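You operate a simulated robot arm through the tools that you are given. There is no shell and no other tool. Be economical: measure what you need, move in short steps, check, and stop when the job is done.

You are at the controls of a simulated robot arm. One attempt, no reset.

JOB
Put the curling iron away cold in the narrow tray.
Fine: switch off, wait till its band is grey, then dial to LOW, unplug it and lay it in; the black plug stays out on the vanity.

Only the result counts: the job must be done as asked and must still hold three seconds after the hand-in. Knocking over, shifting, dropping, spilling or breaking anything else fails it.

ROBOT AND FRAMES
A 6-joint arm with a two-finger parallel gripper, fixed in place. Base frame: the origin is at the foot of the arm, x ahead of it, y to its left, z up. Units: mm, rad, N and s.
With the tool pointing down near the work surface it reaches from about 200 to 840 mm from the base axis. Its first joint turns from -2.897 to 2.897 rad. Payload 3.91 kg.
The TCP is the grasp point between the finger pads, 30 mm short of the fingertips. In the tool frame z runs along the fingers and y along their closing line. The gripper opens to 110 mm. The fingers are 20 mm wide and 10 mm thick; the gripper's body (48 by 112 mm) begins 55 mm behind the TCP.
Orientation is told as [roll, pitch, yaw] about the base's x, y, z axes, in that order, counted from this pose: with the fingers straight down and closing along the base's y, the tool's x points along the base's -x, its y along +y and its z along -z.

CONTROLS
- The arm moves only by the tool arm_command. Its argument "series" is a list of rows, each a list of 3 entries, a list of its own where there are three numbers: the shift along the base's x, y, z in units of 300 mm (1.0 is 300 mm), then the turn, a rotation vector about the base's x, y, z in units of 120 degrees (1.0 is 120 degrees), then the finger opening in mm, from 0 to 110. In form: [[[x, y, z], [ax, ay, az], grip], ...]. A call has 1 to 8 rows; each row is the pose to reach, as a shift and turn from the pose commanded when the call began. A call with a number of a shift or a turn outside -1 to 1 is refused whole. Rows are played at 5 a second. More than 50 mm and 0.15 rad between two rows, or a gripper value outside its range, and nothing of the call is played. A pose out of reach is approached as far as the arm can. The call stops where the force on the tool passes 70 N (or 10 N more than at its start, if that is more) or the arm is blocked; 0.2 s more then pass. Each finger travels about 108 mm/s and halts on what it meets, pressing with about 31 N; the grip force reading is that of the motor and also rises with nothing between the fingers. The clock runs only during rows and for 0.2 s after the last one: add rows that repeat a pose to give the fingers time. It gives the time, the measured TCP pose, the force on the tool (base axes), the opening and the grip force at its end, in the units of the frame above (readings bear some noise), with the torque about the TCP (base axes, N m) and any sound that the robot's microphone picked up.
- Cameras (640 x 400 px; columns grow to the right, rows downward): "scene" is fixed at [241.8, -496.6, 1473.9]; the picture's right is [0.65, -0.76, 0.00], its down [-0.42, -0.35, -0.84] and it looks along [0.64, 0.54, -0.55] (base axes); focal length 308 px, centre (320, 200). "wrist" rides on the gripper at [77, 7, -114] in the tool frame; the picture's right is [-0.09, 1.00, 0.00], its down [-0.80, -0.07, -0.59] and it looks along [-0.59, -0.05, 0.80] (tool axes); focal length 270 px, centre (320, 200). There is no depth. A picture from a camera that has moved, and an enlarged one, comes with that camera's place and axes in the base frame and with its lens. The place of the scene camera against the robot may be out by one fixed shift of up to 25 mm in any direction.
- capture(camera): a new picture of that camera. No time passes.
- slide_trunk(by): slides the trunk up (or, below 0, down) by that many mm; the arm rides with it, the base frame stays. It gives what a move gives, with no picture.
- close_up(camera, box): a new picture of the part [left, top, right, bottom] of that camera's present view, enlarged. No time passes.
- finish_job(): hands the job in; it is judged then, once.

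Work in short steps. Places have to be worked out from the pictures, the camera data and where the tool is seen: move nearer, look again, correct. Check each grasp and each placing, and mend what went wrong. You have 120 turns and 64 pictures in all, those below and enlarged ones among them. Open the gripper and draw the arm clear of the work before you hand the job in, unless the task says otherwise; then end with one line.

The tools are called after "Call:" as a command line: name --argument value ..., lists and objects as JSON in quotes. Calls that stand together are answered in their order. arm_command: Moves the arm, as the interface text tells. Its arguments: {"type":"object","properties":{"series":{"type":"array","items":{"type":"array"}}},"required":["series"]} The other tools are called the same way: slide_trunk (by) slides the trunk up or down; capture (camera) takes a picture; close_up (camera, box) takes an enlarged picture of a part of a camera's view; finish_job () hands the job in.

At the start:

```text
clock: 0.0
tcp_pos: [529.7, 100.4, 1084.8]
tool_rot: [0.0, -0.001, 0.001]
ft_force: [1.0, 0.4, 0.0]
moment: [-0.01, 0.03, -0.05]
gripper_width: 109.9
finger_force: 0.1
trunk travel left (down, up): [-375.0, 165.0]
```

scene: 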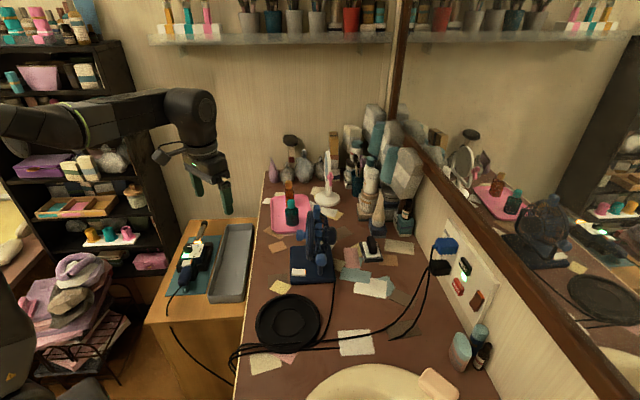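
wrist: 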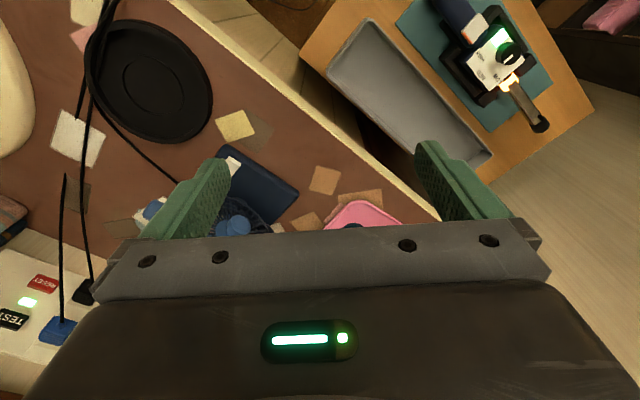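

The scene shows the iron on a teal mat beside a grey tray, and an outlet panel on the wall with black and blue plugs. I look closer at both.

Call:
close_up --camera "scene" --box '[140, 200, 270, 330]'

Call:
close_up --camera "scene" --box '[380, 220, 520, 320]'

Call:
close_up --camera "wrist" --box '[400, 0, 600, 140]'

```text
3.08 times, centred on (205, 265) of scene
camera zoom: at [241.8, -496.6, 1473.9], right [0.65, -0.76, 0.0], down [-0.42, -0.35, -0.84], along [0.64, 0.54, -0.55], focal length 949 px, centre (674, 0)
```

zoom: 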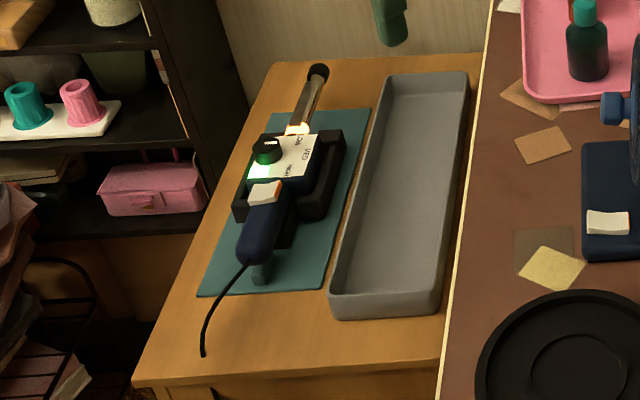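

```text
4.00 times, centred on (450, 270) of scene
camera zoom: at [241.8, -496.6, 1473.9], right [0.65, -0.76, 0.0], down [-0.42, -0.35, -0.84], along [0.64, 0.54, -0.55], focal length 1234 px, centre (-200, -80)
```

zoom: 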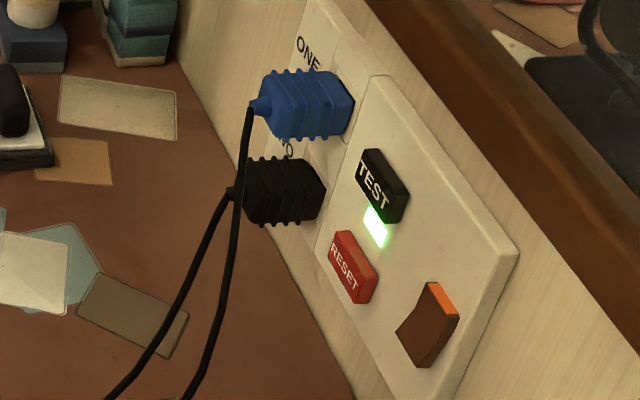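

```text
2.86 times, centred on (500, 70) of wrist
camera zoom: at [452.3, 106.6, 1199.0], right [0.09, 1.0, 0.0], down [0.8, -0.07, 0.59], along [0.59, -0.05, -0.8], focal length 772 px, centre (-194, 571)
```

zoom: 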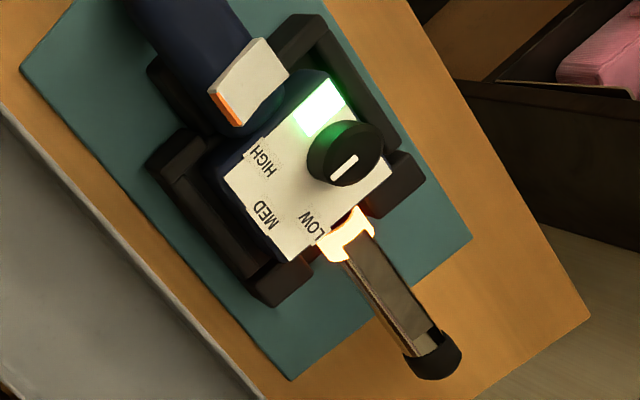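

The knob triangulates to about (550, 400, 720). I move above the iron in steps under 50 mm to look from nearer.

Call:
arm_command --series '[[[0.01, 0.16, 0], [0, 0, 0], 110], [[0.02, 0.32, 0], [0, 0, 0], 110], [[0.03, 0.48, 0], [0, 0, 0], 110], [[0.04, 0.64, 0], [0, 0, 0], 110], [[0.05, 0.8, 0], [0, 0, 0], 110], [[0.06, 0.95, -0.05], [0, 0, 0], 110], [[0.06, 0.97, -0.2], [0, 0, 0], 110], [[0.06, 0.97, -0.35], [0, 0, 0], 110]]'

Call:
capture --camera "wrist"

```text
clock: 1.8
tcp_pos: [547.8, 394.1, 980.0]
tool_rot: [0.002, 0.0, 0.001]
ft_force: [0.4, -0.3, 0.0]
moment: [0.02, -0.01, -0.01]
gripper_width: 110.0
finger_force: 0.0
trunk travel left (down, up): [-375.0, 165.0]
```

```text
58 pictures are left
camera wrist: at [470.3, 400.7, 1093.8], right [0.09, 1.0, 0.0], down [0.8, -0.07, 0.59], along [0.59, -0.05, -0.8], focal length 270 px, centre (320, 200)
```

wrist: 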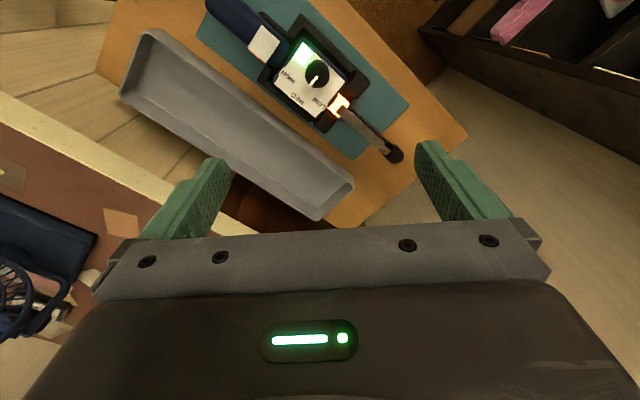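

Knob top triangulates to about (543, 391, 735). I go lower and somewhat back to see switch, dial and handle clearly.

Call:
arm_command --series '[[[-0.07, -0.06, -0.1], [0, 0, 0], 110], [[-0.13, -0.1, -0.2], [0, 0, 0], 110], [[-0.18, -0.1, -0.3], [0, 0, 0], 110]]'

Call:
capture --camera "wrist"

Call:
close_up --camera "wrist" --box '[220, 0, 460, 150]'

```text
clock: 2.6
tcp_pos: [495.9, 359.4, 893.1]
tool_rot: [-0.001, -0.001, 0.001]
ft_force: [0.9, 0.1, -0.2]
moment: [0.01, 0.03, 0.02]
gripper_width: 109.9
finger_force: 0.0
trunk travel left (down, up): [-375.0, 165.0]
```

```text
57 pictures are left
camera wrist: at [418.0, 367.1, 1006.5], right [0.09, 1.0, 0.0], down [0.8, -0.07, 0.59], along [0.59, -0.05, -0.8], focal length 270 px, centre (320, 200)
```

wrist: 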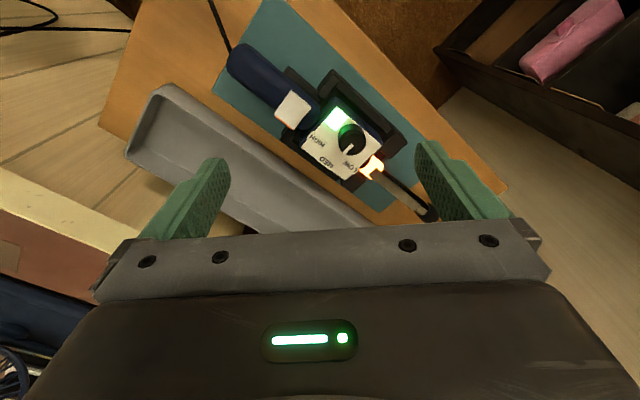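

```text
2.67 times, centred on (340, 75) of wrist
camera zoom: at [418.0, 367.1, 1006.5], right [0.09, 1.0, 0.0], down [0.8, -0.07, 0.59], along [0.59, -0.05, -0.8], focal length 721 px, centre (267, 533)
```

zoom: 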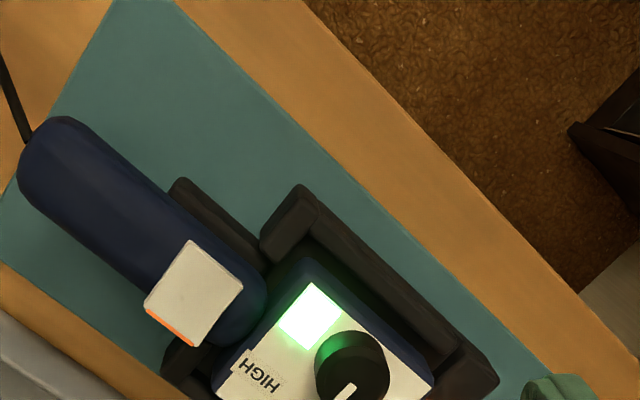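

The rocker sits on the handle with its orange edge toward the tray side; I zoom into the rocker and dial.

Call:
close_up --camera "wrist" --box '[240, 60, 440, 220]'

```text
2.50 times, centred on (340, 140) of wrist
camera zoom: at [418.0, 367.1, 1006.5], right [0.09, 1.0, 0.0], down [0.8, -0.07, 0.59], along [0.59, -0.05, -0.8], focal length 676 px, centre (270, 350)
```

zoom: 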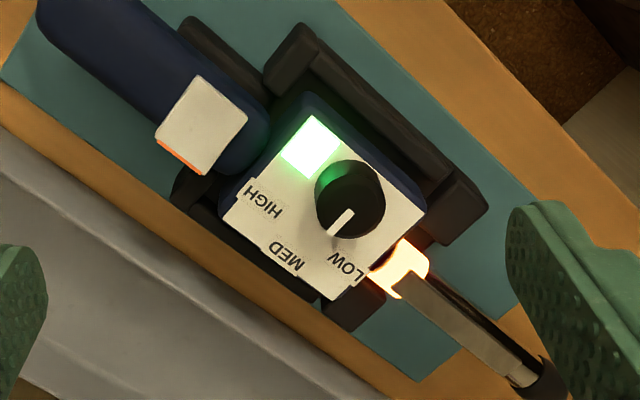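

Estimates: knob top (543, 390, 740), rocker (504, 332, 731), iron axis about 45° in xy. I zoom the scene camera to judge the rocker's tilt, and yaw/close the fingers above the rocker.

Call:
close_up --camera "scene" --box '[170, 225, 220, 275]'

Call:
arm_command --series '[[[0.02, -0.04, -0.03], [0, 0, 0.07], 60], [[0.04, -0.08, -0.06], [0, 0, 0.14], 30], [[0.057, -0.12, -0.1], [0, 0, 0.21], 0], [[0.057, -0.12, -0.15], [0, 0, 0.28], 0], [[0.057, -0.12, -0.2], [0, 0, 0.35], 0], [[0.057, -0.12, -0.25], [0, 0, 0.375], 0], [[0.057, -0.12, -0.3], [0, 0, 0.375], 0]]'

Call:
capture --camera "wrist"

```text
8.00 times, centred on (195, 250) of scene
camera zoom: at [241.8, -496.6, 1473.9], right [0.65, -0.76, 0.0], down [-0.42, -0.35, -0.84], along [0.64, 0.54, -0.55], focal length 2468 px, centre (1320, -200)
```

zoom: 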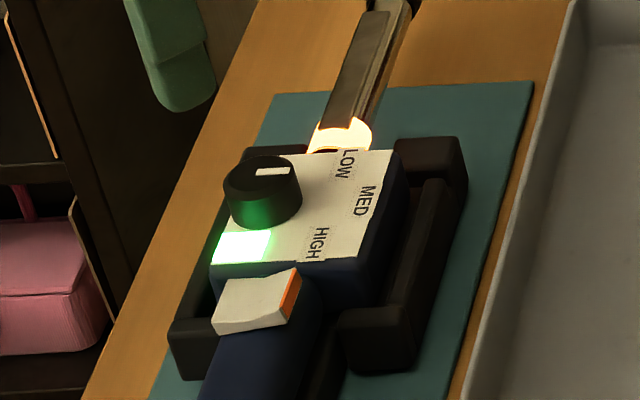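

```text
clock: 4.2
tcp_pos: [511.4, 326.3, 799.6]
tool_rot: [-0.001, 0.0, 0.787]
ft_force: [0.9, 0.2, 0.1]
moment: [0.04, 0.03, -0.02]
gripper_width: 0.0
finger_force: 31.3
trunk travel left (down, up): [-375.0, 165.0]
```

```text
53 pictures are left
camera wrist: at [452.1, 276.1, 914.4], right [-0.64, 0.77, 0.0], down [0.62, 0.52, 0.59], along [0.46, 0.38, -0.8], focal length 270 px, centre (320, 200)
```

wrist: 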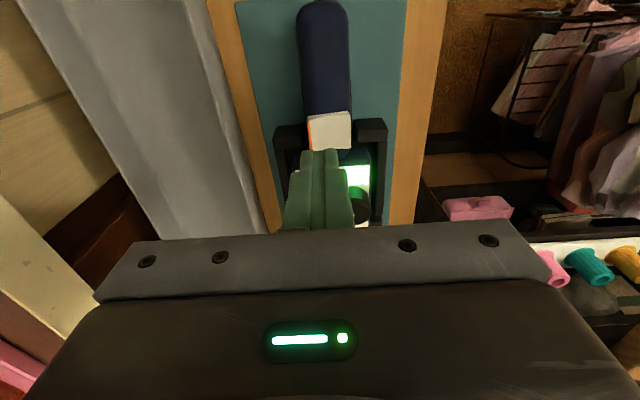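

The tray-side (orange) end of the rocker is the raised one, so pressing it should switch off. I shift a few mm to centre over that end and descend gently.

Call:
arm_command --series '[[[0, -0.026, 0], [0, 0, 0], 0], [[0, -0.026, -0.05], [0, 0, 0], 0], [[0, -0.026, -0.07], [0, 0, 0], 0]]'

Call:
close_up --camera "wrist" --box '[260, 80, 400, 220]'

```text
clock: 5.0
tcp_pos: [510.2, 317.2, 778.4]
tool_rot: [0.001, 0.0, 0.786]
ft_force: [-0.8, 0.3, 0.5]
moment: [0.01, 0.01, 0.01]
gripper_width: 0.0
finger_force: 31.7
trunk travel left (down, up): [-375.0, 165.0]
```

```text
2.86 times, centred on (330, 150) of wrist
camera zoom: at [450.9, 268.2, 892.7], right [-0.64, 0.77, 0.0], down [0.62, 0.52, 0.59], along [0.46, 0.38, -0.8], focal length 772 px, centre (291, 343)
```

zoom: 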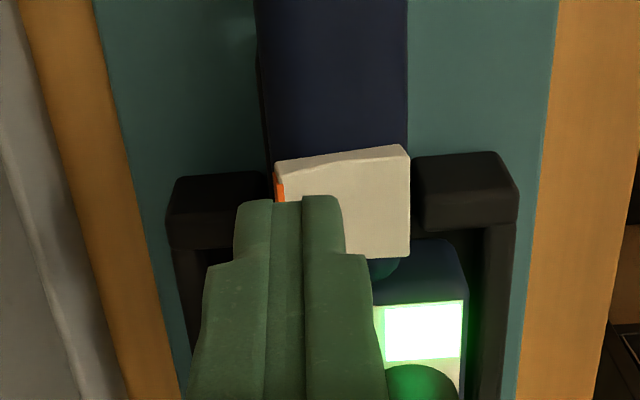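

The tip is over the raised end, about 12 mm off the rocker centre. I press down in small steps.

Call:
arm_command --series '[[[0, 0, -0.015], [0, 0, 0], 0], [[0, 0, -0.025], [0, 0, 0], 0], [[0, 0, -0.035], [0, 0, 0], 0], [[0, 0, -0.045], [0, 0, 0], 0], [[0, 0, -0.055], [0, 0, 0], 0]]'

Call:
close_up --camera "wrist" --box '[260, 80, 400, 220]'

```text
clock: 6.2
tcp_pos: [510.6, 315.6, 762.6]
tool_rot: [-0.001, 0.001, 0.784]
ft_force: [0.6, -0.8, 0.5]
moment: [0.03, -0.03, -0.04]
gripper_width: 0.1
finger_force: 31.3
trunk travel left (down, up): [-375.0, 165.0]
```

```text
2.86 times, centred on (330, 150) of wrist
camera zoom: at [450.6, 266.9, 876.9], right [-0.64, 0.77, 0.0], down [0.62, 0.52, 0.59], along [0.46, 0.38, -0.8], focal length 772 px, centre (291, 343)
```

zoom: 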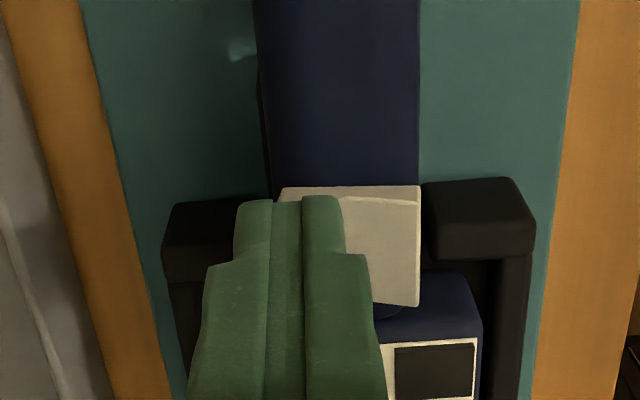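

The pilot light went dark: it is off. I lift straight up and move to view the band, while it cools.

Call:
arm_command --series '[[[0, 0, 0.1], [0, 0, 0], 0], [[0, 0, 0.2], [0, 0, 0], 0], [[0, 0.05, 0.35], [0, 0, 0], 30], [[0, 0.1, 0.4], [0, 0, 0], 70], [[0, 0.1, 0.4], [0, 0, 0], 80], [[0, 0.1, 0.4], [0, 0, 0], 80], [[0, 0.1, 0.4], [0, 0, 0], 80]]'

Call:
close_up --camera "wrist" --box '[220, 0, 460, 220]'

Call:
close_up --camera "scene" --box '[170, 210, 230, 270]'

```text
clock: 7.8
tcp_pos: [510.8, 345.4, 880.6]
tool_rot: [0.002, 0.0, 0.783]
ft_force: [-0.8, -0.8, 0.0]
moment: [0.01, 0.01, 0.03]
gripper_width: 79.9
finger_force: 0.0
trunk travel left (down, up): [-375.0, 165.0]
```

```text
1.82 times, centred on (340, 110) of wrist
camera zoom: at [450.9, 296.4, 994.6], right [-0.64, 0.77, 0.0], down [0.62, 0.52, 0.59], along [0.46, 0.38, -0.8], focal length 491 px, centre (284, 364)
```

zoom: 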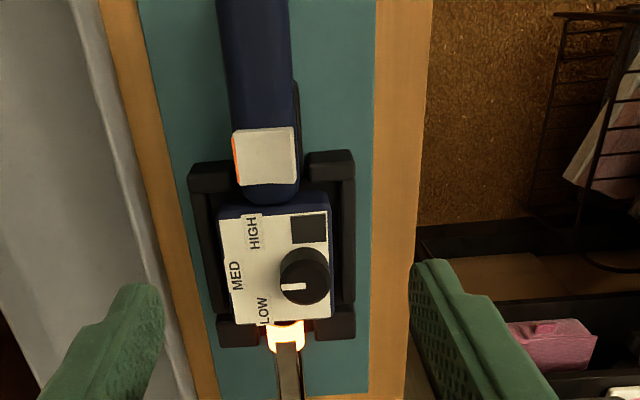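

```text
6.67 times, centred on (200, 240) of scene
camera zoom: at [241.8, -496.6, 1473.9], right [0.65, -0.76, 0.0], down [-0.42, -0.35, -0.84], along [0.64, 0.54, -0.55], focal length 2056 px, centre (1120, -67)
```

zoom: 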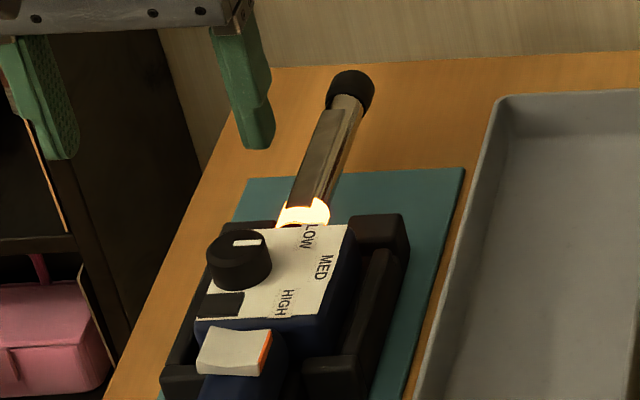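

It is off (lamp dark) but the band still glows. While it cools I position over the knob at (544, 389) with the fingers pre-rotated.

Call:
arm_command --series '[[[0.037, 0.05, -0.05], [0, 0, -0.062], 60], [[0.074, 0.1, -0.1], [0, 0, -0.125], 50], [[0.111, 0.146, -0.17], [0, 0, -0.1876], 50], [[0.111, 0.146, -0.17], [0, 0, -0.1876], 50], [[0.111, 0.146, -0.17], [0, 0, -0.1876], 50], [[0.111, 0.146, -0.17], [0, 0, -0.1876], 50], [[0.111, 0.146, -0.17], [0, 0, -0.1876], 50], [[0.111, 0.146, -0.17], [0, 0, -0.1876], 50]]'

Call:
capture --camera "wrist"

```text
clock: 9.6
tcp_pos: [545.3, 390.2, 830.2]
tool_rot: [0.001, 0.0, 0.394]
ft_force: [-1.2, -0.1, 0.0]
moment: [0.01, 0.01, 0.01]
gripper_width: 50.2
finger_force: 0.0
trunk travel left (down, up): [-375.0, 165.0]
```

```text
48 pictures are left
camera wrist: at [470.1, 367.2, 944.9], right [-0.3, 0.95, 0.0], down [0.77, 0.24, 0.59], along [0.57, 0.18, -0.8], focal length 270 px, centre (320, 200)
```

wrist: 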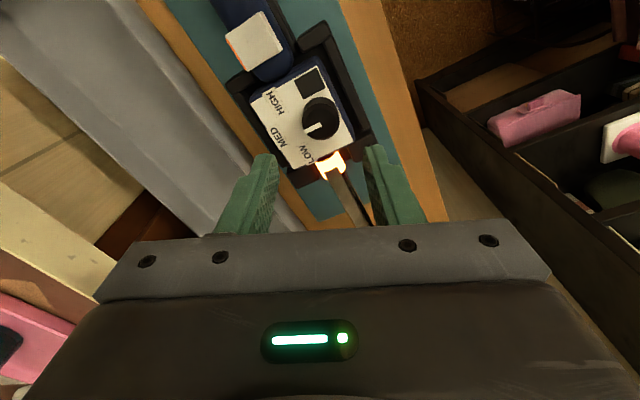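

Knob is centred under the tool, band still bright. I hold still to let it cool.

Call:
arm_command --series '[[[0, 0, 0], [0, 0, 0], 50], [[0, 0, 0], [0, 0, 0], 50], [[0, 0, 0], [0, 0, 0], 50], [[0, 0, 0], [0, 0, 0], 50], [[0, 0, 0], [0, 0, 0], 50], [[0, 0, 0], [0, 0, 0], 50], [[0, 0, 0], [0, 0, 0], 50], [[0, 0, 0], [0, 0, 0], 50]]'

Call:
arm_command --series '[[[0, 0, 0], [0, 0, 0], 50], [[0, 0, 0], [0, 0, 0], 50], [[0, 0, 0], [0, 0, 0], 50], [[0, 0, 0], [0, 0, 0], 50], [[0, 0, 0], [0, 0, 0], 50], [[0, 0, 0], [0, 0, 0], 50], [[0, 0, 0], [0, 0, 0], 50], [[0, 0, 0], [0, 0, 0], 50]]'

Call:
arm_command --series '[[[0, 0, 0], [0, 0, 0], 50], [[0, 0, 0], [0, 0, 0], 50], [[0, 0, 0], [0, 0, 0], 50], [[0, 0, 0], [0, 0, 0], 50], [[0, 0, 0], [0, 0, 0], 50], [[0, 0, 0], [0, 0, 0], 50], [[0, 0, 0], [0, 0, 0], 50], [[0, 0, 0], [0, 0, 0], 50]]'

Call:
close_up --camera "wrist" --box '[240, 50, 400, 190]'

```text
clock: 11.4
tcp_pos: [545.3, 389.8, 830.5]
tool_rot: [-0.002, -0.001, 0.393]
ft_force: [0.7, 0.9, 0.9]
moment: [0.05, 0.02, 0.02]
gripper_width: 50.0
finger_force: 0.0
trunk travel left (down, up): [-375.0, 165.0]
```

```text
clock: 13.2
tcp_pos: [544.5, 389.7, 831.1]
tool_rot: [0.0, 0.001, 0.392]
ft_force: [-0.2, 1.2, -0.5]
moment: [0.0, 0.03, -0.03]
gripper_width: 50.2
finger_force: 0.0
trunk travel left (down, up): [-375.0, 165.0]
```

```text
clock: 15.0
tcp_pos: [544.9, 390.3, 829.6]
tool_rot: [0.0, 0.001, 0.392]
ft_force: [-0.8, -0.3, 0.6]
moment: [0.0, 0.01, 0.01]
gripper_width: 50.2
finger_force: 0.1
trunk travel left (down, up): [-375.0, 165.0]
```

```text
2.86 times, centred on (320, 120) of wrist
camera zoom: at [470.1, 367.2, 944.9], right [-0.3, 0.95, 0.0], down [0.77, 0.24, 0.59], along [0.57, 0.18, -0.8], focal length 772 px, centre (320, 429)
```

zoom: 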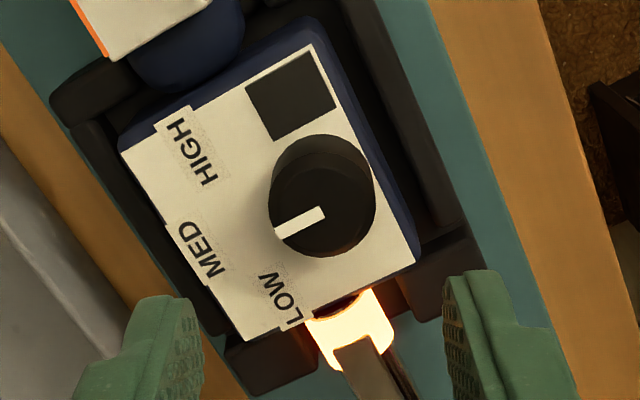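

Band still bright; dial reads MED and needs about +45° to LOW. While it cools I use the time to travel toward the outlet for a look (no contact).

Call:
arm_command --series '[[[0, 0, 0.16], [0, 0, 0], 50], [[0, 0, 0.32], [0, 0, -0.06], 50], [[0, 0, 0.48], [0, 0, -0.12], 50], [[0, 0, 0.64], [0, 0, -0.18], 50], [[0, 0, 0.8], [0, 0, -0.24], 50], [[0, -0.15, 0.85], [0, 0, -0.3], 50], [[0, -0.31, 0.85], [0, 0, -0.36], 50], [[0, -0.47, 0.85], [0, 0, -0.42], 50]]'

Call:
arm_command --series '[[[0, -0.16, 0], [0, 0, -0.04], 50], [[0, -0.32, 0], [0, 0, -0.08], 50], [[0, -0.48, 0], [0, 0, -0.12], 50], [[0, -0.64, 0], [0, 0, -0.15], 50], [[0, -0.8, 0], [0, 0, -0.15], 50], [[0, -0.96, 0], [0, 0, -0.15], 50], [[0.05, -1, 0], [0, 0, -0.15], 50], [[0.1, -1, 0], [0, 0, -0.15], 50]]'

Call:
capture --camera "wrist"

```text
clock: 16.8
tcp_pos: [547.6, 251.0, 1083.6]
tool_rot: [0.0, 0.001, -0.489]
ft_force: [0.8, 0.2, 1.0]
moment: [0.0, -0.02, 0.02]
gripper_width: 49.9
finger_force: 0.0
trunk travel left (down, up): [-375.0, 165.0]
```

```text
clock: 18.6
tcp_pos: [573.9, -51.2, 1086.8]
tool_rot: [-0.001, 0.001, -0.801]
ft_force: [0.7, -0.6, 0.7]
moment: [0.01, 0.02, -0.01]
gripper_width: 50.3
finger_force: 0.0
trunk travel left (down, up): [-375.0, 165.0]
```

```text
46 pictures are left
camera wrist: at [525.5, 9.2, 1201.0], right [0.78, 0.63, 0.0], down [0.51, -0.62, 0.59], along [0.37, -0.46, -0.8], focal length 270 px, centre (320, 200)
```

wrist: 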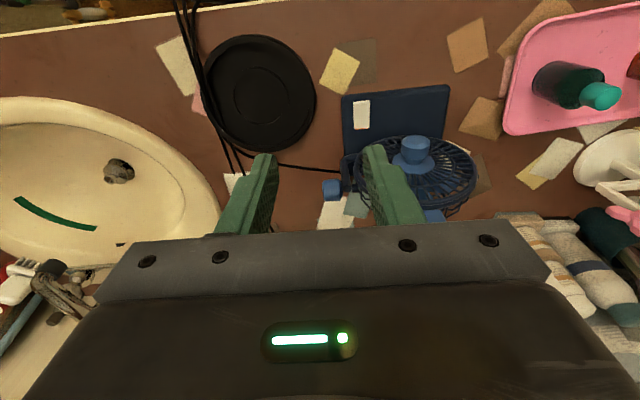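

The gripper hides the wall in this view; I tilt the tool 45° toward the wall to see the outlet.

Call:
arm_command --series '[[[0, 0, 0], [-0.044, -0.044, 0], 50], [[0, 0, 0], [-0.088, -0.088, 0], 50], [[0, 0, 0], [-0.132, -0.132, 0], 50], [[0, 0, 0], [-0.177, -0.177, 0], 50], [[0, 0, 0], [-0.221, -0.221, 0], 50], [[0, 0, 0], [-0.265, -0.265, 0], 50]]'

Call:
capture --camera "wrist"

Call:
close_up --camera "scene" --box '[170, 210, 230, 270]'

```text
clock: 20.0
tcp_pos: [575.2, -50.7, 1086.4]
tool_rot: [0.017, -0.785, -0.808]
ft_force: [0.0, -0.1, -0.5]
moment: [0.0, -0.01, 0.01]
gripper_width: 49.9
finger_force: 0.1
trunk travel left (down, up): [-375.0, 165.0]
```

```text
45 pictures are left
camera wrist: at [484.2, 50.9, 1112.6], right [0.75, 0.65, 0.07], down [0.04, -0.16, 0.99], along [0.65, -0.74, -0.15], focal length 270 px, centre (320, 200)
```

wrist: 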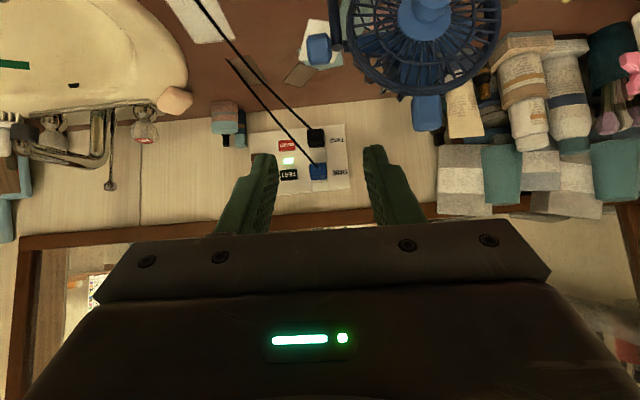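

```text
6.67 times, centred on (200, 240) of scene
camera zoom: at [241.8, -496.6, 1473.9], right [0.65, -0.76, 0.0], down [-0.42, -0.35, -0.84], along [0.64, 0.54, -0.55], focal length 2056 px, centre (1120, -67)
```

zoom: 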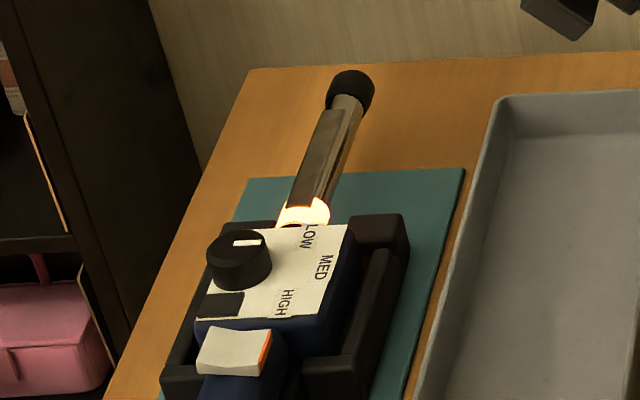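

The outlet is visible: black plug lower, blue upper. I zoom on it.

Call:
close_up --camera "wrist" --box '[240, 110, 360, 200]'

```text
4.44 times, centred on (300, 155) of wrist
camera zoom: at [484.2, 50.9, 1112.6], right [0.75, 0.65, 0.07], down [0.04, -0.16, 0.99], along [0.65, -0.74, -0.15], focal length 1201 px, centre (409, 400)
```

zoom: 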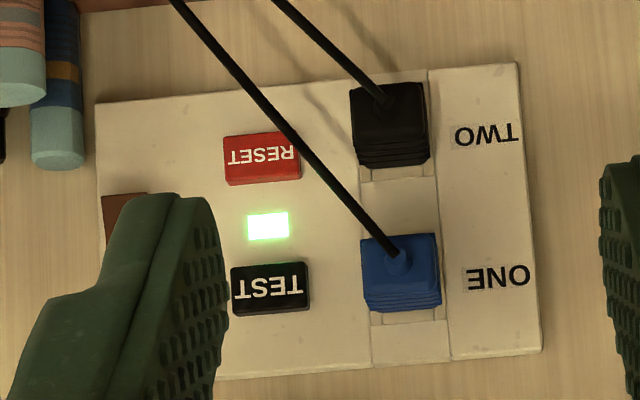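

Black plug rear estimated near (841, −352, 894); fan is around (725, −50), so I approach by first moving −y, then forward and down to a standoff, for a nearer look.

Call:
arm_command --series '[[[0, -0.16, 0], [0, 0, 0], 60], [[0, -0.32, 0], [0, 0, 0], 60], [[0, -0.48, 0], [0, 0, 0], 60], [[0.05, -0.62, 0], [0, 0, 0], 60], [[0.16, -0.65, -0.1], [0, 0, 0], 60], [[0.27, -0.65, -0.2], [0, 0, 0], 60], [[0.38, -0.65, -0.3], [0, 0, 0], 60], [[0.5, -0.65, -0.4], [0, 0, 0], 60]]'

Call:
capture --camera "wrist"

Call:
capture --camera "scene"

```text
clock: 21.8
tcp_pos: [723.1, -244.8, 965.2]
tool_rot: [0.013, -0.783, -0.806]
ft_force: [-0.9, 0.1, 0.1]
moment: [0.0, -0.01, 0.0]
gripper_width: 60.0
finger_force: 0.1
trunk travel left (down, up): [-375.0, 165.0]
```

```text
42 pictures are left
camera wrist: at [632.5, -143.3, 992.4], right [0.75, 0.65, 0.07], down [0.04, -0.16, 0.99], along [0.65, -0.74, -0.15], focal length 270 px, centre (320, 200)
```

wrist: 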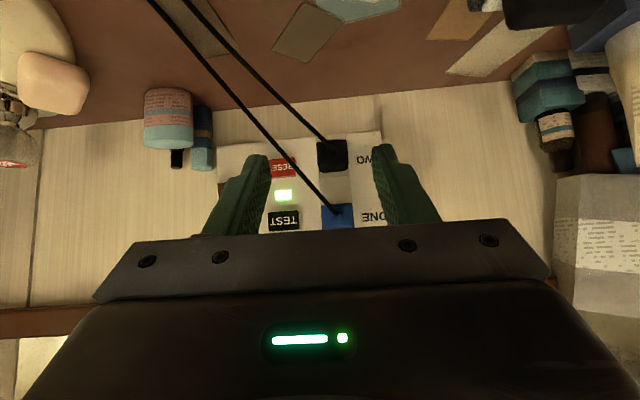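

```text
41 pictures are left
```

scene: 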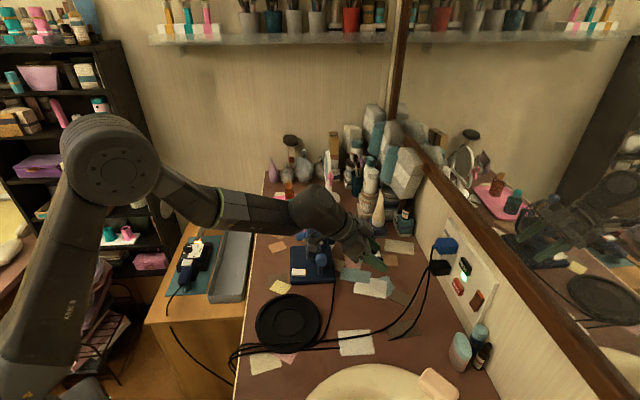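

Plug rear refines to about (847, −359, 892). I check the band's glow before deciding where to go next.

Call:
close_up --camera "scene" --box '[170, 210, 230, 270]'

```text
6.67 times, centred on (200, 240) of scene
camera zoom: at [241.8, -496.6, 1473.9], right [0.65, -0.76, 0.0], down [-0.42, -0.35, -0.84], along [0.64, 0.54, -0.55], focal length 2056 px, centre (1120, -67)
```

zoom: 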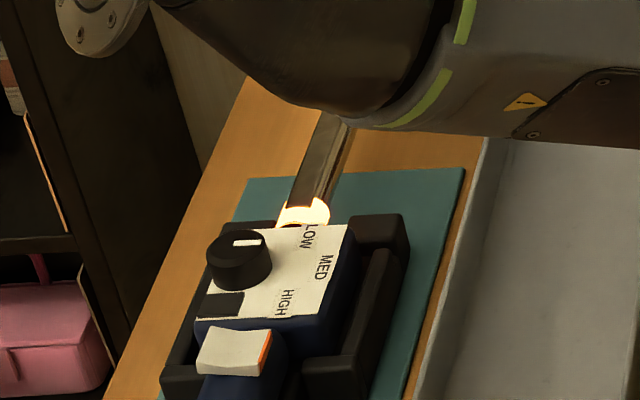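

Still glowing, so I use the time to rehearse the plug approach: a flatter tilt (about 20° below horizontal) at a 70 mm standoff, clear of the blue plug.

Call:
arm_command --series '[[[0.065, -0.057, -0.057], [-0.037, -0.037, 0], 60], [[0.13, -0.115, -0.113], [-0.074, -0.074, 0], 60], [[0.195, -0.172, -0.17], [-0.11, -0.11, 0], 60], [[0.261, -0.229, -0.227], [-0.147, -0.147, 0], 60]]'

Call:
capture --camera "wrist"

Call:
close_up --camera "scene" --box '[340, 200, 500, 340]'

```text
clock: 22.5
tcp_pos: [766.2, -287.7, 955.1]
tool_rot: [0.062, -1.054, -0.853]
ft_force: [-1.9, -6.0, 40.0]
moment: [4.99, 3.94, 0.65]
gripper_width: 60.0
finger_force: 0.0
trunk travel left (down, up): [-375.0, 165.0]
stopped in row 3: the force on the tool passed its limit at 86 N (the readings are from after the stop); the commanded pose is now the measured one
```

```text
39 pictures are left
camera wrist: at [675.1, -183.2, 943.4], right [0.74, 0.66, 0.11], down [-0.16, 0.02, 0.99], along [0.65, -0.75, 0.12], focal length 270 px, centre (320, 200)
```

wrist: 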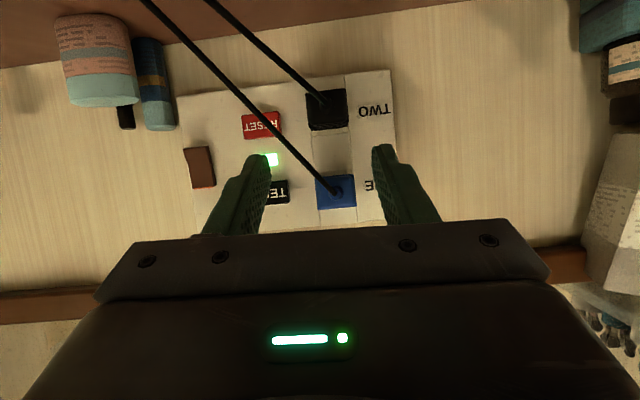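

```text
2.86 times, centred on (420, 270) of scene
camera zoom: at [241.8, -496.6, 1473.9], right [0.65, -0.76, 0.0], down [-0.42, -0.35, -0.84], along [0.64, 0.54, -0.55], focal length 881 px, centre (34, 0)
```

zoom: 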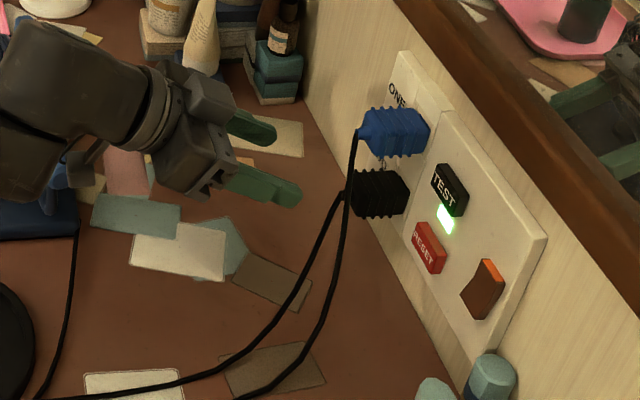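

A force appeared, pushing up on the tool — the wrist may be touching the fan. I back straight up and inspect.

Call:
arm_command --series '[[[0, 0, 0.05], [0, 0, 0], 60], [[0, 0, 0.15], [0, 0, 0], 60], [[0, 0, 0.3], [0, 0, 0], 60]]'

Call:
capture --camera "scene"

```text
clock: 23.3
tcp_pos: [765.2, -286.3, 1037.0]
tool_rot: [0.044, -1.042, -0.837]
ft_force: [-0.1, -0.2, -0.5]
moment: [-0.02, -0.01, -0.02]
gripper_width: 59.8
finger_force: 0.1
trunk travel left (down, up): [-375.0, 165.0]
```

```text
37 pictures are left
```

scene: 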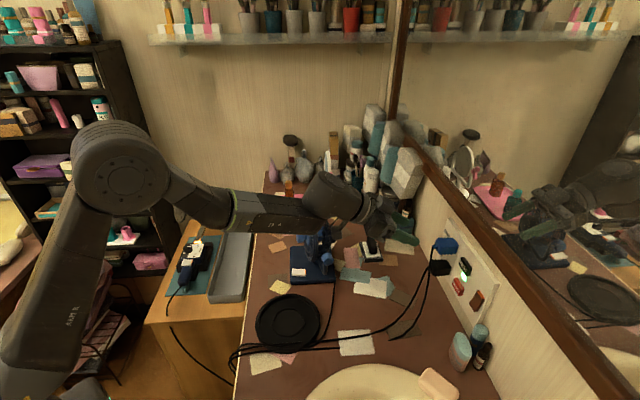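

The fan looks in place; I repeat the same zoom as at the start to compare the fan base's position exactly, and look at the fan itself.

Call:
close_up --camera "scene" --box '[140, 200, 270, 330]'

Call:
close_up --camera "scene" --box '[260, 190, 360, 300]'

```text
3.08 times, centred on (205, 265) of scene
camera zoom: at [241.8, -496.6, 1473.9], right [0.65, -0.76, 0.0], down [-0.42, -0.35, -0.84], along [0.64, 0.54, -0.55], focal length 949 px, centre (674, 0)
```

zoom: 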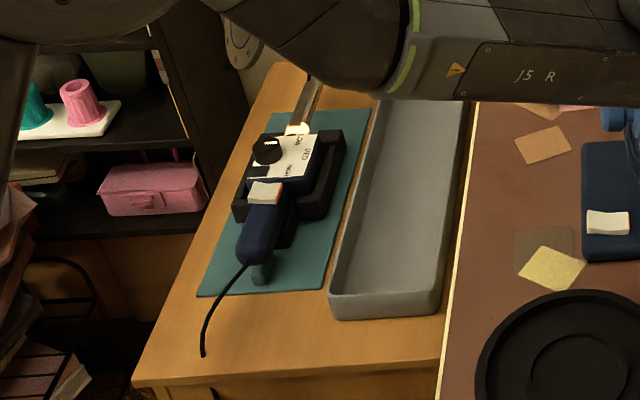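

```text
3.64 times, centred on (310, 245) of scene
camera zoom: at [241.8, -496.6, 1473.9], right [0.65, -0.76, 0.0], down [-0.42, -0.35, -0.84], along [0.64, 0.54, -0.55], focal length 1122 px, centre (356, 36)
```

zoom: 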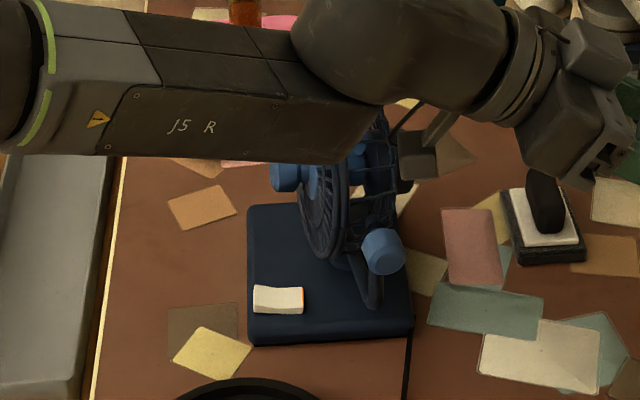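

Fan base and label are unmoved. The blue knob of the fan works out at about (658, −132, 920) — the camera box under the tilted hand brushed it, so I'll keep well above that. I retreat high and untilt.

Call:
arm_command --series '[[[0, 0, 0.13], [0.046, 0.0416, 0], 60], [[0, 0, 0.26], [0.0925, 0.083, 0], 60], [[-0.1, 0.1, 0.3], [0.139, 0.125, 0], 60], [[-0.2, 0.2, 0.3], [0.185, 0.1665, 0], 60], [[-0.3, 0.3, 0.3], [0.231, 0.208, 0], 60], [[-0.4, 0.4, 0.3], [0.2775, 0.25, 0], 60], [[-0.5, 0.5, 0.3], [0.324, 0.291, 0], 60], [[-0.6, 0.6, 0.3], [0.37, 0.333, 0], 60]]'

Call:
close_up --camera "scene" --box '[170, 210, 230, 270]'

Call:
capture --camera "wrist"

```text
clock: 25.1
tcp_pos: [585.3, -106.3, 1123.4]
tool_rot: [0.046, 0.001, -0.838]
ft_force: [0.2, 1.1, -0.4]
moment: [0.03, -0.04, 0.02]
gripper_width: 60.0
finger_force: 0.2
trunk travel left (down, up): [-375.0, 165.0]
```

```text
6.67 times, centred on (200, 240) of scene
camera zoom: at [241.8, -496.6, 1473.9], right [0.65, -0.76, 0.0], down [-0.42, -0.35, -0.84], along [0.64, 0.54, -0.55], focal length 2056 px, centre (1120, -67)
```

zoom: 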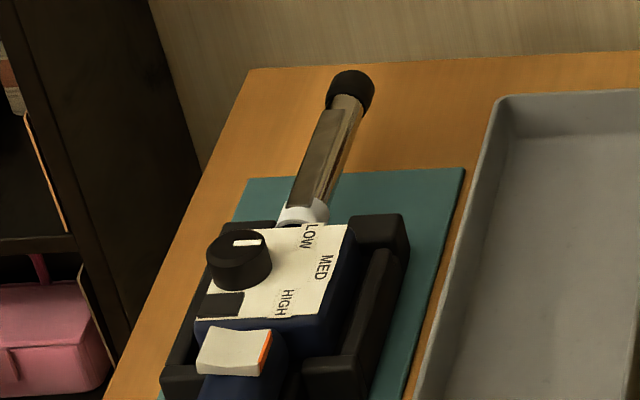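

```text
33 pictures are left
camera wrist: at [534.1, -46.8, 1239.2], right [0.8, 0.6, 0.05], down [0.46, -0.66, 0.59], along [0.39, -0.45, -0.81], focal length 270 px, centre (320, 200)
```

wrist: 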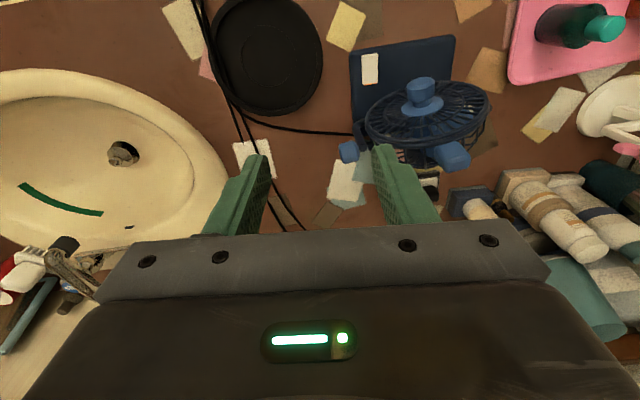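

The band is no longer glowing—pale grey. I return high to the dial, correcting the small roll first and then the yaw.

Call:
arm_command --series '[[[0, 0.16, 0], [-0.0147, 0.0163, 0], 60], [[0, 0.32, 0], [-0.0147, 0.0163, 0], 60], [[0, 0.48, 0], [-0.0147, 0.0163, 0], 60], [[0, 0.64, 0], [-0.0147, 0.0163, 0], 60], [[-0.05, 0.8, 0], [-0.0147, 0.0163, 0], 60], [[-0.1, 0.95, 0], [-0.0147, 0.0163, 0], 60], [[-0.135, 1, 0], [-0.0147, 0.0163, 0], 60]]'

Call:
arm_command --series '[[[0, 0.12, 0], [0, 0, 0.071], 60], [[0, 0.27, 0], [0, 0, 0.142], 60], [[0, 0.42, 0], [0, 0, 0.213], 60], [[0, 0.57, 0], [0, 0, 0.284], 60], [[0, 0.653, 0], [0, 0, 0.355], 50], [[0, 0.653, -0.15], [0, 0, 0.426], 50], [[0, 0.653, -0.3], [0, 0, 0.497], 50], [[0, 0.653, -0.45], [0, 0, 0.568], 50]]'

```text
refused: row 5 steps farther than a row can; nothing moved
```

```text
clock: 26.9
tcp_pos: [585.9, 85.9, 985.2]
tool_rot: [0.048, -0.001, 0.354]
ft_force: [-0.4, -0.1, -0.7]
moment: [-0.06, 0.01, 0.01]
gripper_width: 50.0
finger_force: 0.1
trunk travel left (down, up): [-375.0, 165.0]
```

The first call was refused, so the second began from the wrong place, but no contact occurred. I rise a bit and continue to the dial.

Call:
arm_command --series '[[[0, 0, 0.15], [-0.0215, -0.008, 0], 50], [[0, 0.16, 0.15], [-0.0215, -0.008, 0], 50], [[0, 0.32, 0.15], [-0.0215, -0.008, 0], 50], [[-0.02, 0.48, 0.15], [-0.0215, -0.008, 0], 50], [[-0.06, 0.63, 0.15], [-0.0215, -0.008, 0], 50], [[-0.1, 0.78, 0.15], [-0.0215, -0.008, 0], 50], [[-0.138, 0.93, 0.15], [-0.0215, -0.008, 0], 50], [[-0.138, 1, 0.1], [-0.0215, -0.008, 0], 50]]'

Call:
arm_command --series '[[[0, 0.013, -0.16], [0, 0, 0.018], 50], [[0, 0.013, -0.32], [0, 0, 0.018], 50], [[0, 0.013, -0.48], [0, 0, 0.018], 50], [[0, 0.013, -0.62], [0, 0, 0.018], 50], [[0, 0.013, -0.71], [0, 0, 0.018], 50], [[0, 0.013, -0.75], [0, 0, 0.018], 50]]'

Call:
close_up --camera "wrist" --box '[240, 60, 400, 220]'

```text
clock: 28.7
tcp_pos: [547.0, 389.0, 1017.0]
tool_rot: [0.0, 0.0, 0.353]
ft_force: [0.0, 0.1, 0.3]
moment: [0.02, 0.0, 0.01]
gripper_width: 50.0
finger_force: 0.0
trunk travel left (down, up): [-375.0, 165.0]
```

```text
clock: 30.1
tcp_pos: [546.7, 392.5, 794.3]
tool_rot: [-0.002, -0.002, 0.39]
ft_force: [0.4, -0.2, -0.3]
moment: [0.03, 0.03, 0.01]
gripper_width: 50.4
finger_force: 0.0
trunk travel left (down, up): [-375.0, 165.0]
```

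```text
2.50 times, centred on (320, 140) of wrist
camera zoom: at [471.7, 370.5, 908.5], right [-0.3, 0.95, 0.0], down [0.77, 0.24, 0.6], along [0.57, 0.18, -0.8], focal length 676 px, centre (320, 350)
```

zoom: 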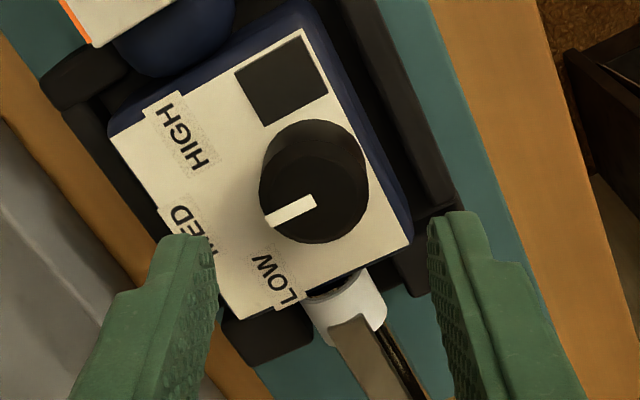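

Band is grey. I nudge to centre on the knob and lower so the fingertips straddle it.

Call:
arm_command --series '[[[-0.005, -0.006, -0.05], [0, 0, 0], 50], [[-0.005, -0.006, -0.09], [0, 0, 0], 50], [[-0.005, -0.006, -0.115], [0, 0, 0], 50], [[-0.005, -0.006, -0.115], [0, 0, 0], 50]]'

Call:
close_up --camera "wrist" --box '[240, 80, 400, 220]'

Call:
close_up --camera "scene" --box '[175, 215, 235, 265]'

```text
clock: 31.1
tcp_pos: [544.3, 391.2, 758.9]
tool_rot: [-0.001, -0.001, 0.39]
ft_force: [0.7, -0.3, -0.2]
moment: [0.02, 0.01, 0.01]
gripper_width: 50.0
finger_force: 0.1
trunk travel left (down, up): [-375.0, 165.0]
```

```text
2.86 times, centred on (320, 150) of wrist
camera zoom: at [470.1, 370.1, 873.5], right [-0.3, 0.95, 0.0], down [0.77, 0.24, 0.6], along [0.57, 0.18, -0.8], focal length 772 px, centre (320, 343)
```

zoom: 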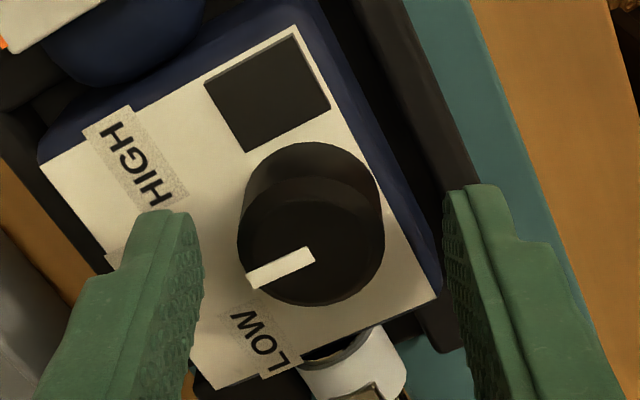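

```text
8.00 times, centred on (205, 240) of scene
camera zoom: at [241.8, -496.6, 1473.9], right [0.65, -0.76, 0.0], down [-0.42, -0.35, -0.84], along [0.64, 0.54, -0.55], focal length 2468 px, centre (1240, -120)
```

zoom: 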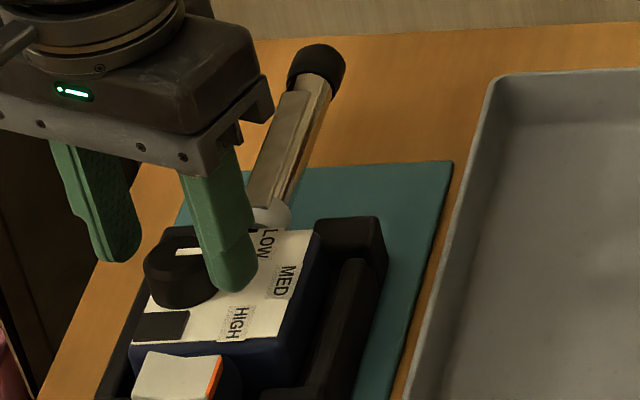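

Fingers straddle the knob with tips near the plate. I close on it.

Call:
arm_command --series '[[[0, 0, 0], [0, 0, 0], 40], [[0, 0, 0], [0, 0, 0], 30], [[0, 0, 0], [0, 0, 0], 25], [[0, 0, 0], [0, 0, 0], 25]]'

```text
clock: 32.1
tcp_pos: [543.4, 393.3, 759.7]
tool_rot: [-0.002, -0.002, 0.389]
ft_force: [0.5, -0.1, 0.5]
moment: [-0.04, 0.23, -0.02]
gripper_width: 29.1
finger_force: 31.0
trunk travel left (down, up): [-375.0, 165.0]
```

Gripped at 29 mm. I turn +45° toward LOW.

Call:
arm_command --series '[[[0, 0, 0], [0, 0, 0.0625], 25], [[0, 0, 0], [0, 0, 0.125], 25], [[0, 0, 0], [0, 0, 0.1875], 25], [[0, 0, 0], [0, 0, 0.25], 25], [[0, 0, 0], [0, 0, 0.3125], 25], [[0, 0, 0], [0, 0, 0.375], 25], [[0, 0, 0], [0, 0, 0.375], 25]]'

Call:
close_up --camera "wrist" --box '[240, 80, 400, 220]'

```text
clock: 33.7
tcp_pos: [543.7, 391.9, 760.1]
tool_rot: [-0.002, -0.002, 1.177]
ft_force: [-1.4, 0.5, 0.4]
moment: [0.05, 0.24, -0.01]
gripper_width: 29.0
finger_force: 30.8
trunk travel left (down, up): [-375.0, 165.0]
```

```text
2.86 times, centred on (320, 150) of wrist
camera zoom: at [507.9, 323.8, 873.8], right [-0.89, 0.46, 0.0], down [0.37, 0.71, 0.6], along [0.28, 0.53, -0.8], focal length 772 px, centre (320, 343)
```

zoom: 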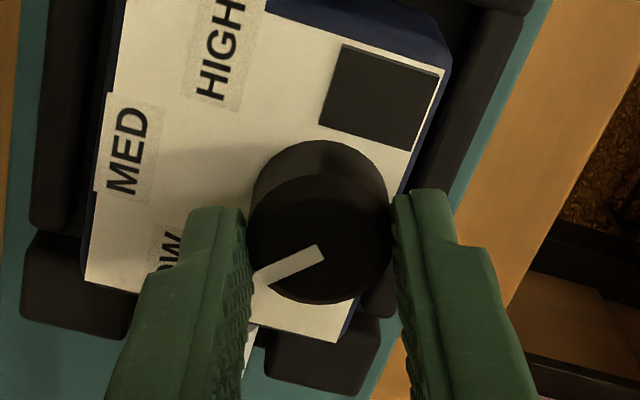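

The knob followed; pointer now aims at LOW. I open and rise to check.

Call:
arm_command --series '[[[0, 0, 0], [0, 0, 0], 40], [[0, 0, 0], [0, 0, 0], 60], [[0, 0, 0.1], [0, 0, 0], 60], [[0, 0, 0.25], [0, 0, -0.06], 60], [[0, 0, 0.4], [0, 0, -0.12], 60], [[0, 0, 0.4], [0, 0, -0.18], 60]]'

Call:
close_up --camera "wrist" --box '[200, 0, 440, 220]'

```text
clock: 35.1
tcp_pos: [544.0, 391.8, 880.9]
tool_rot: [-0.001, -0.002, 0.798]
ft_force: [0.1, -1.3, 0.6]
moment: [0.05, 0.0, 0.04]
gripper_width: 60.1
finger_force: 0.0
trunk travel left (down, up): [-375.0, 165.0]
```

```text
1.82 times, centred on (320, 110) of wrist
camera zoom: at [484.3, 342.1, 996.4], right [-0.65, 0.76, 0.0], down [0.61, 0.52, 0.6], along [0.45, 0.39, -0.8], focal length 491 px, centre (320, 364)
```

zoom: 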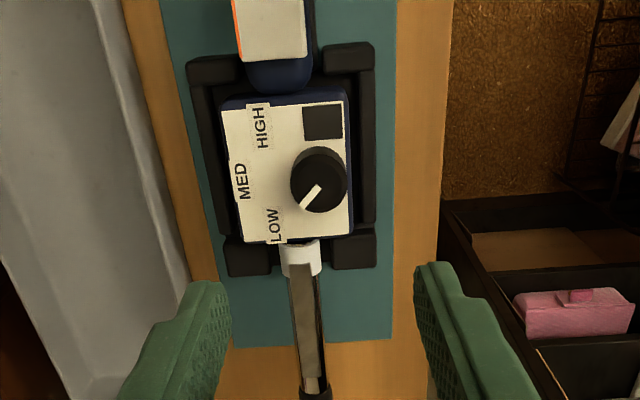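

Dial is at LOW and the band grey. Now I go unplug: rise high and travel toward the outlet, turning yaw to −45°.

Call:
arm_command --series '[[[0, 0, 0.16], [0, 0, -0.07], 60], [[0, 0, 0.32], [0, 0, -0.14], 60], [[0, 0, 0.48], [0, 0, -0.21], 60], [[0, 0, 0.64], [0, 0, -0.28], 60], [[0, 0, 0.8], [0, 0, -0.35], 60], [[0, -0.15, 0.83], [0, 0, -0.42], 60], [[0, -0.31, 0.83], [0, 0, -0.49], 60], [[0, -0.47, 0.83], [0, 0, -0.56], 60]]'

Call:
arm_command --series '[[[0, -0.16, 0], [0, 0, -0.07], 60], [[0, -0.32, 0], [0, 0, -0.14], 60], [[0, -0.48, 0], [0, 0, -0.196], 60], [[0, -0.64, 0], [0, 0, -0.196], 60], [[0, -0.8, 0], [0, 0, -0.196], 60], [[0, -0.96, 0], [0, 0, -0.196], 60], [[0, -1, 0], [0, 0, -0.196], 60]]'

Call:
arm_command --series '[[[0, -0.16, 0], [0, 0, 0], 60], [[0, -0.32, 0], [0, 0, 0], 60], [[0, -0.48, 0], [0, 0, 0], 60], [[0, -0.62, 0], [0, 0, 0], 60], [[0.1, -0.7, 0], [0, 0, 0], 60], [[0.2, -0.75, 0], [0, 0, 0], 60], [[0.35, -0.75, 0], [0, 0, 0], 60], [[0.5, -0.75, 0], [0, 0, 0], 60]]'

```text
clock: 36.9
tcp_pos: [545.1, 248.6, 1129.1]
tool_rot: [-0.002, -0.004, -0.377]
ft_force: [0.2, -0.6, -0.4]
moment: [0.03, 0.0, -0.02]
gripper_width: 60.1
finger_force: 0.1
trunk travel left (down, up): [-375.0, 165.0]
```

```text
clock: 38.5
tcp_pos: [543.3, -50.6, 1130.1]
tool_rot: [-0.002, 0.0, -0.786]
ft_force: [-0.4, 0.2, -0.2]
moment: [0.04, -0.04, 0.0]
gripper_width: 59.7
finger_force: 0.1
trunk travel left (down, up): [-375.0, 165.0]
```

```text
clock: 40.3
tcp_pos: [695.8, -270.1, 1126.5]
tool_rot: [-0.002, 0.001, -0.787]
ft_force: [-0.2, 0.1, 0.0]
moment: [0.03, 0.05, 0.01]
gripper_width: 59.9
finger_force: 0.0
trunk travel left (down, up): [-375.0, 165.0]
```

Over the outlet side, clear of the fan. I tilt 45° and descend to a standoff, keeping the camera box above the fan knob.

Call:
arm_command --series '[[[0.09, -0.04, -0.02], [-0.044, -0.044, 0], 52], [[0.18, -0.08, -0.08], [-0.088, -0.088, 0], 52], [[0.26, -0.11, -0.18], [-0.132, -0.132, 0], 52], [[0.31, -0.13, -0.3], [-0.177, -0.177, 0], 52], [[0.34, -0.14, -0.43], [-0.221, -0.221, 0], 52], [[0.355, -0.148, -0.555], [-0.265, -0.265, 0], 52]]'

Call:
capture --camera "wrist"

```text
clock: 41.7
tcp_pos: [799.9, -318.8, 961.3]
tool_rot: [-0.002, -0.786, -0.785]
ft_force: [0.0, -0.1, 0.5]
moment: [0.0, 0.03, 0.02]
gripper_width: 52.3
finger_force: 0.1
trunk travel left (down, up): [-375.0, 165.0]
```

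```text
27 pictures are left
camera wrist: at [708.3, -217.5, 988.2], right [0.75, 0.66, 0.06], down [0.05, -0.15, 0.99], along [0.66, -0.74, -0.15], focal length 270 px, centre (320, 200)
```

wrist: 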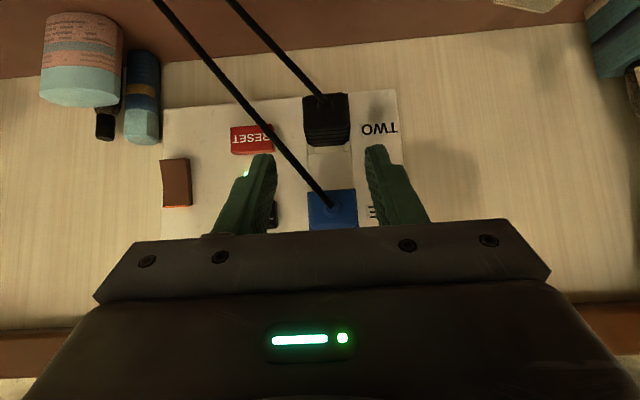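

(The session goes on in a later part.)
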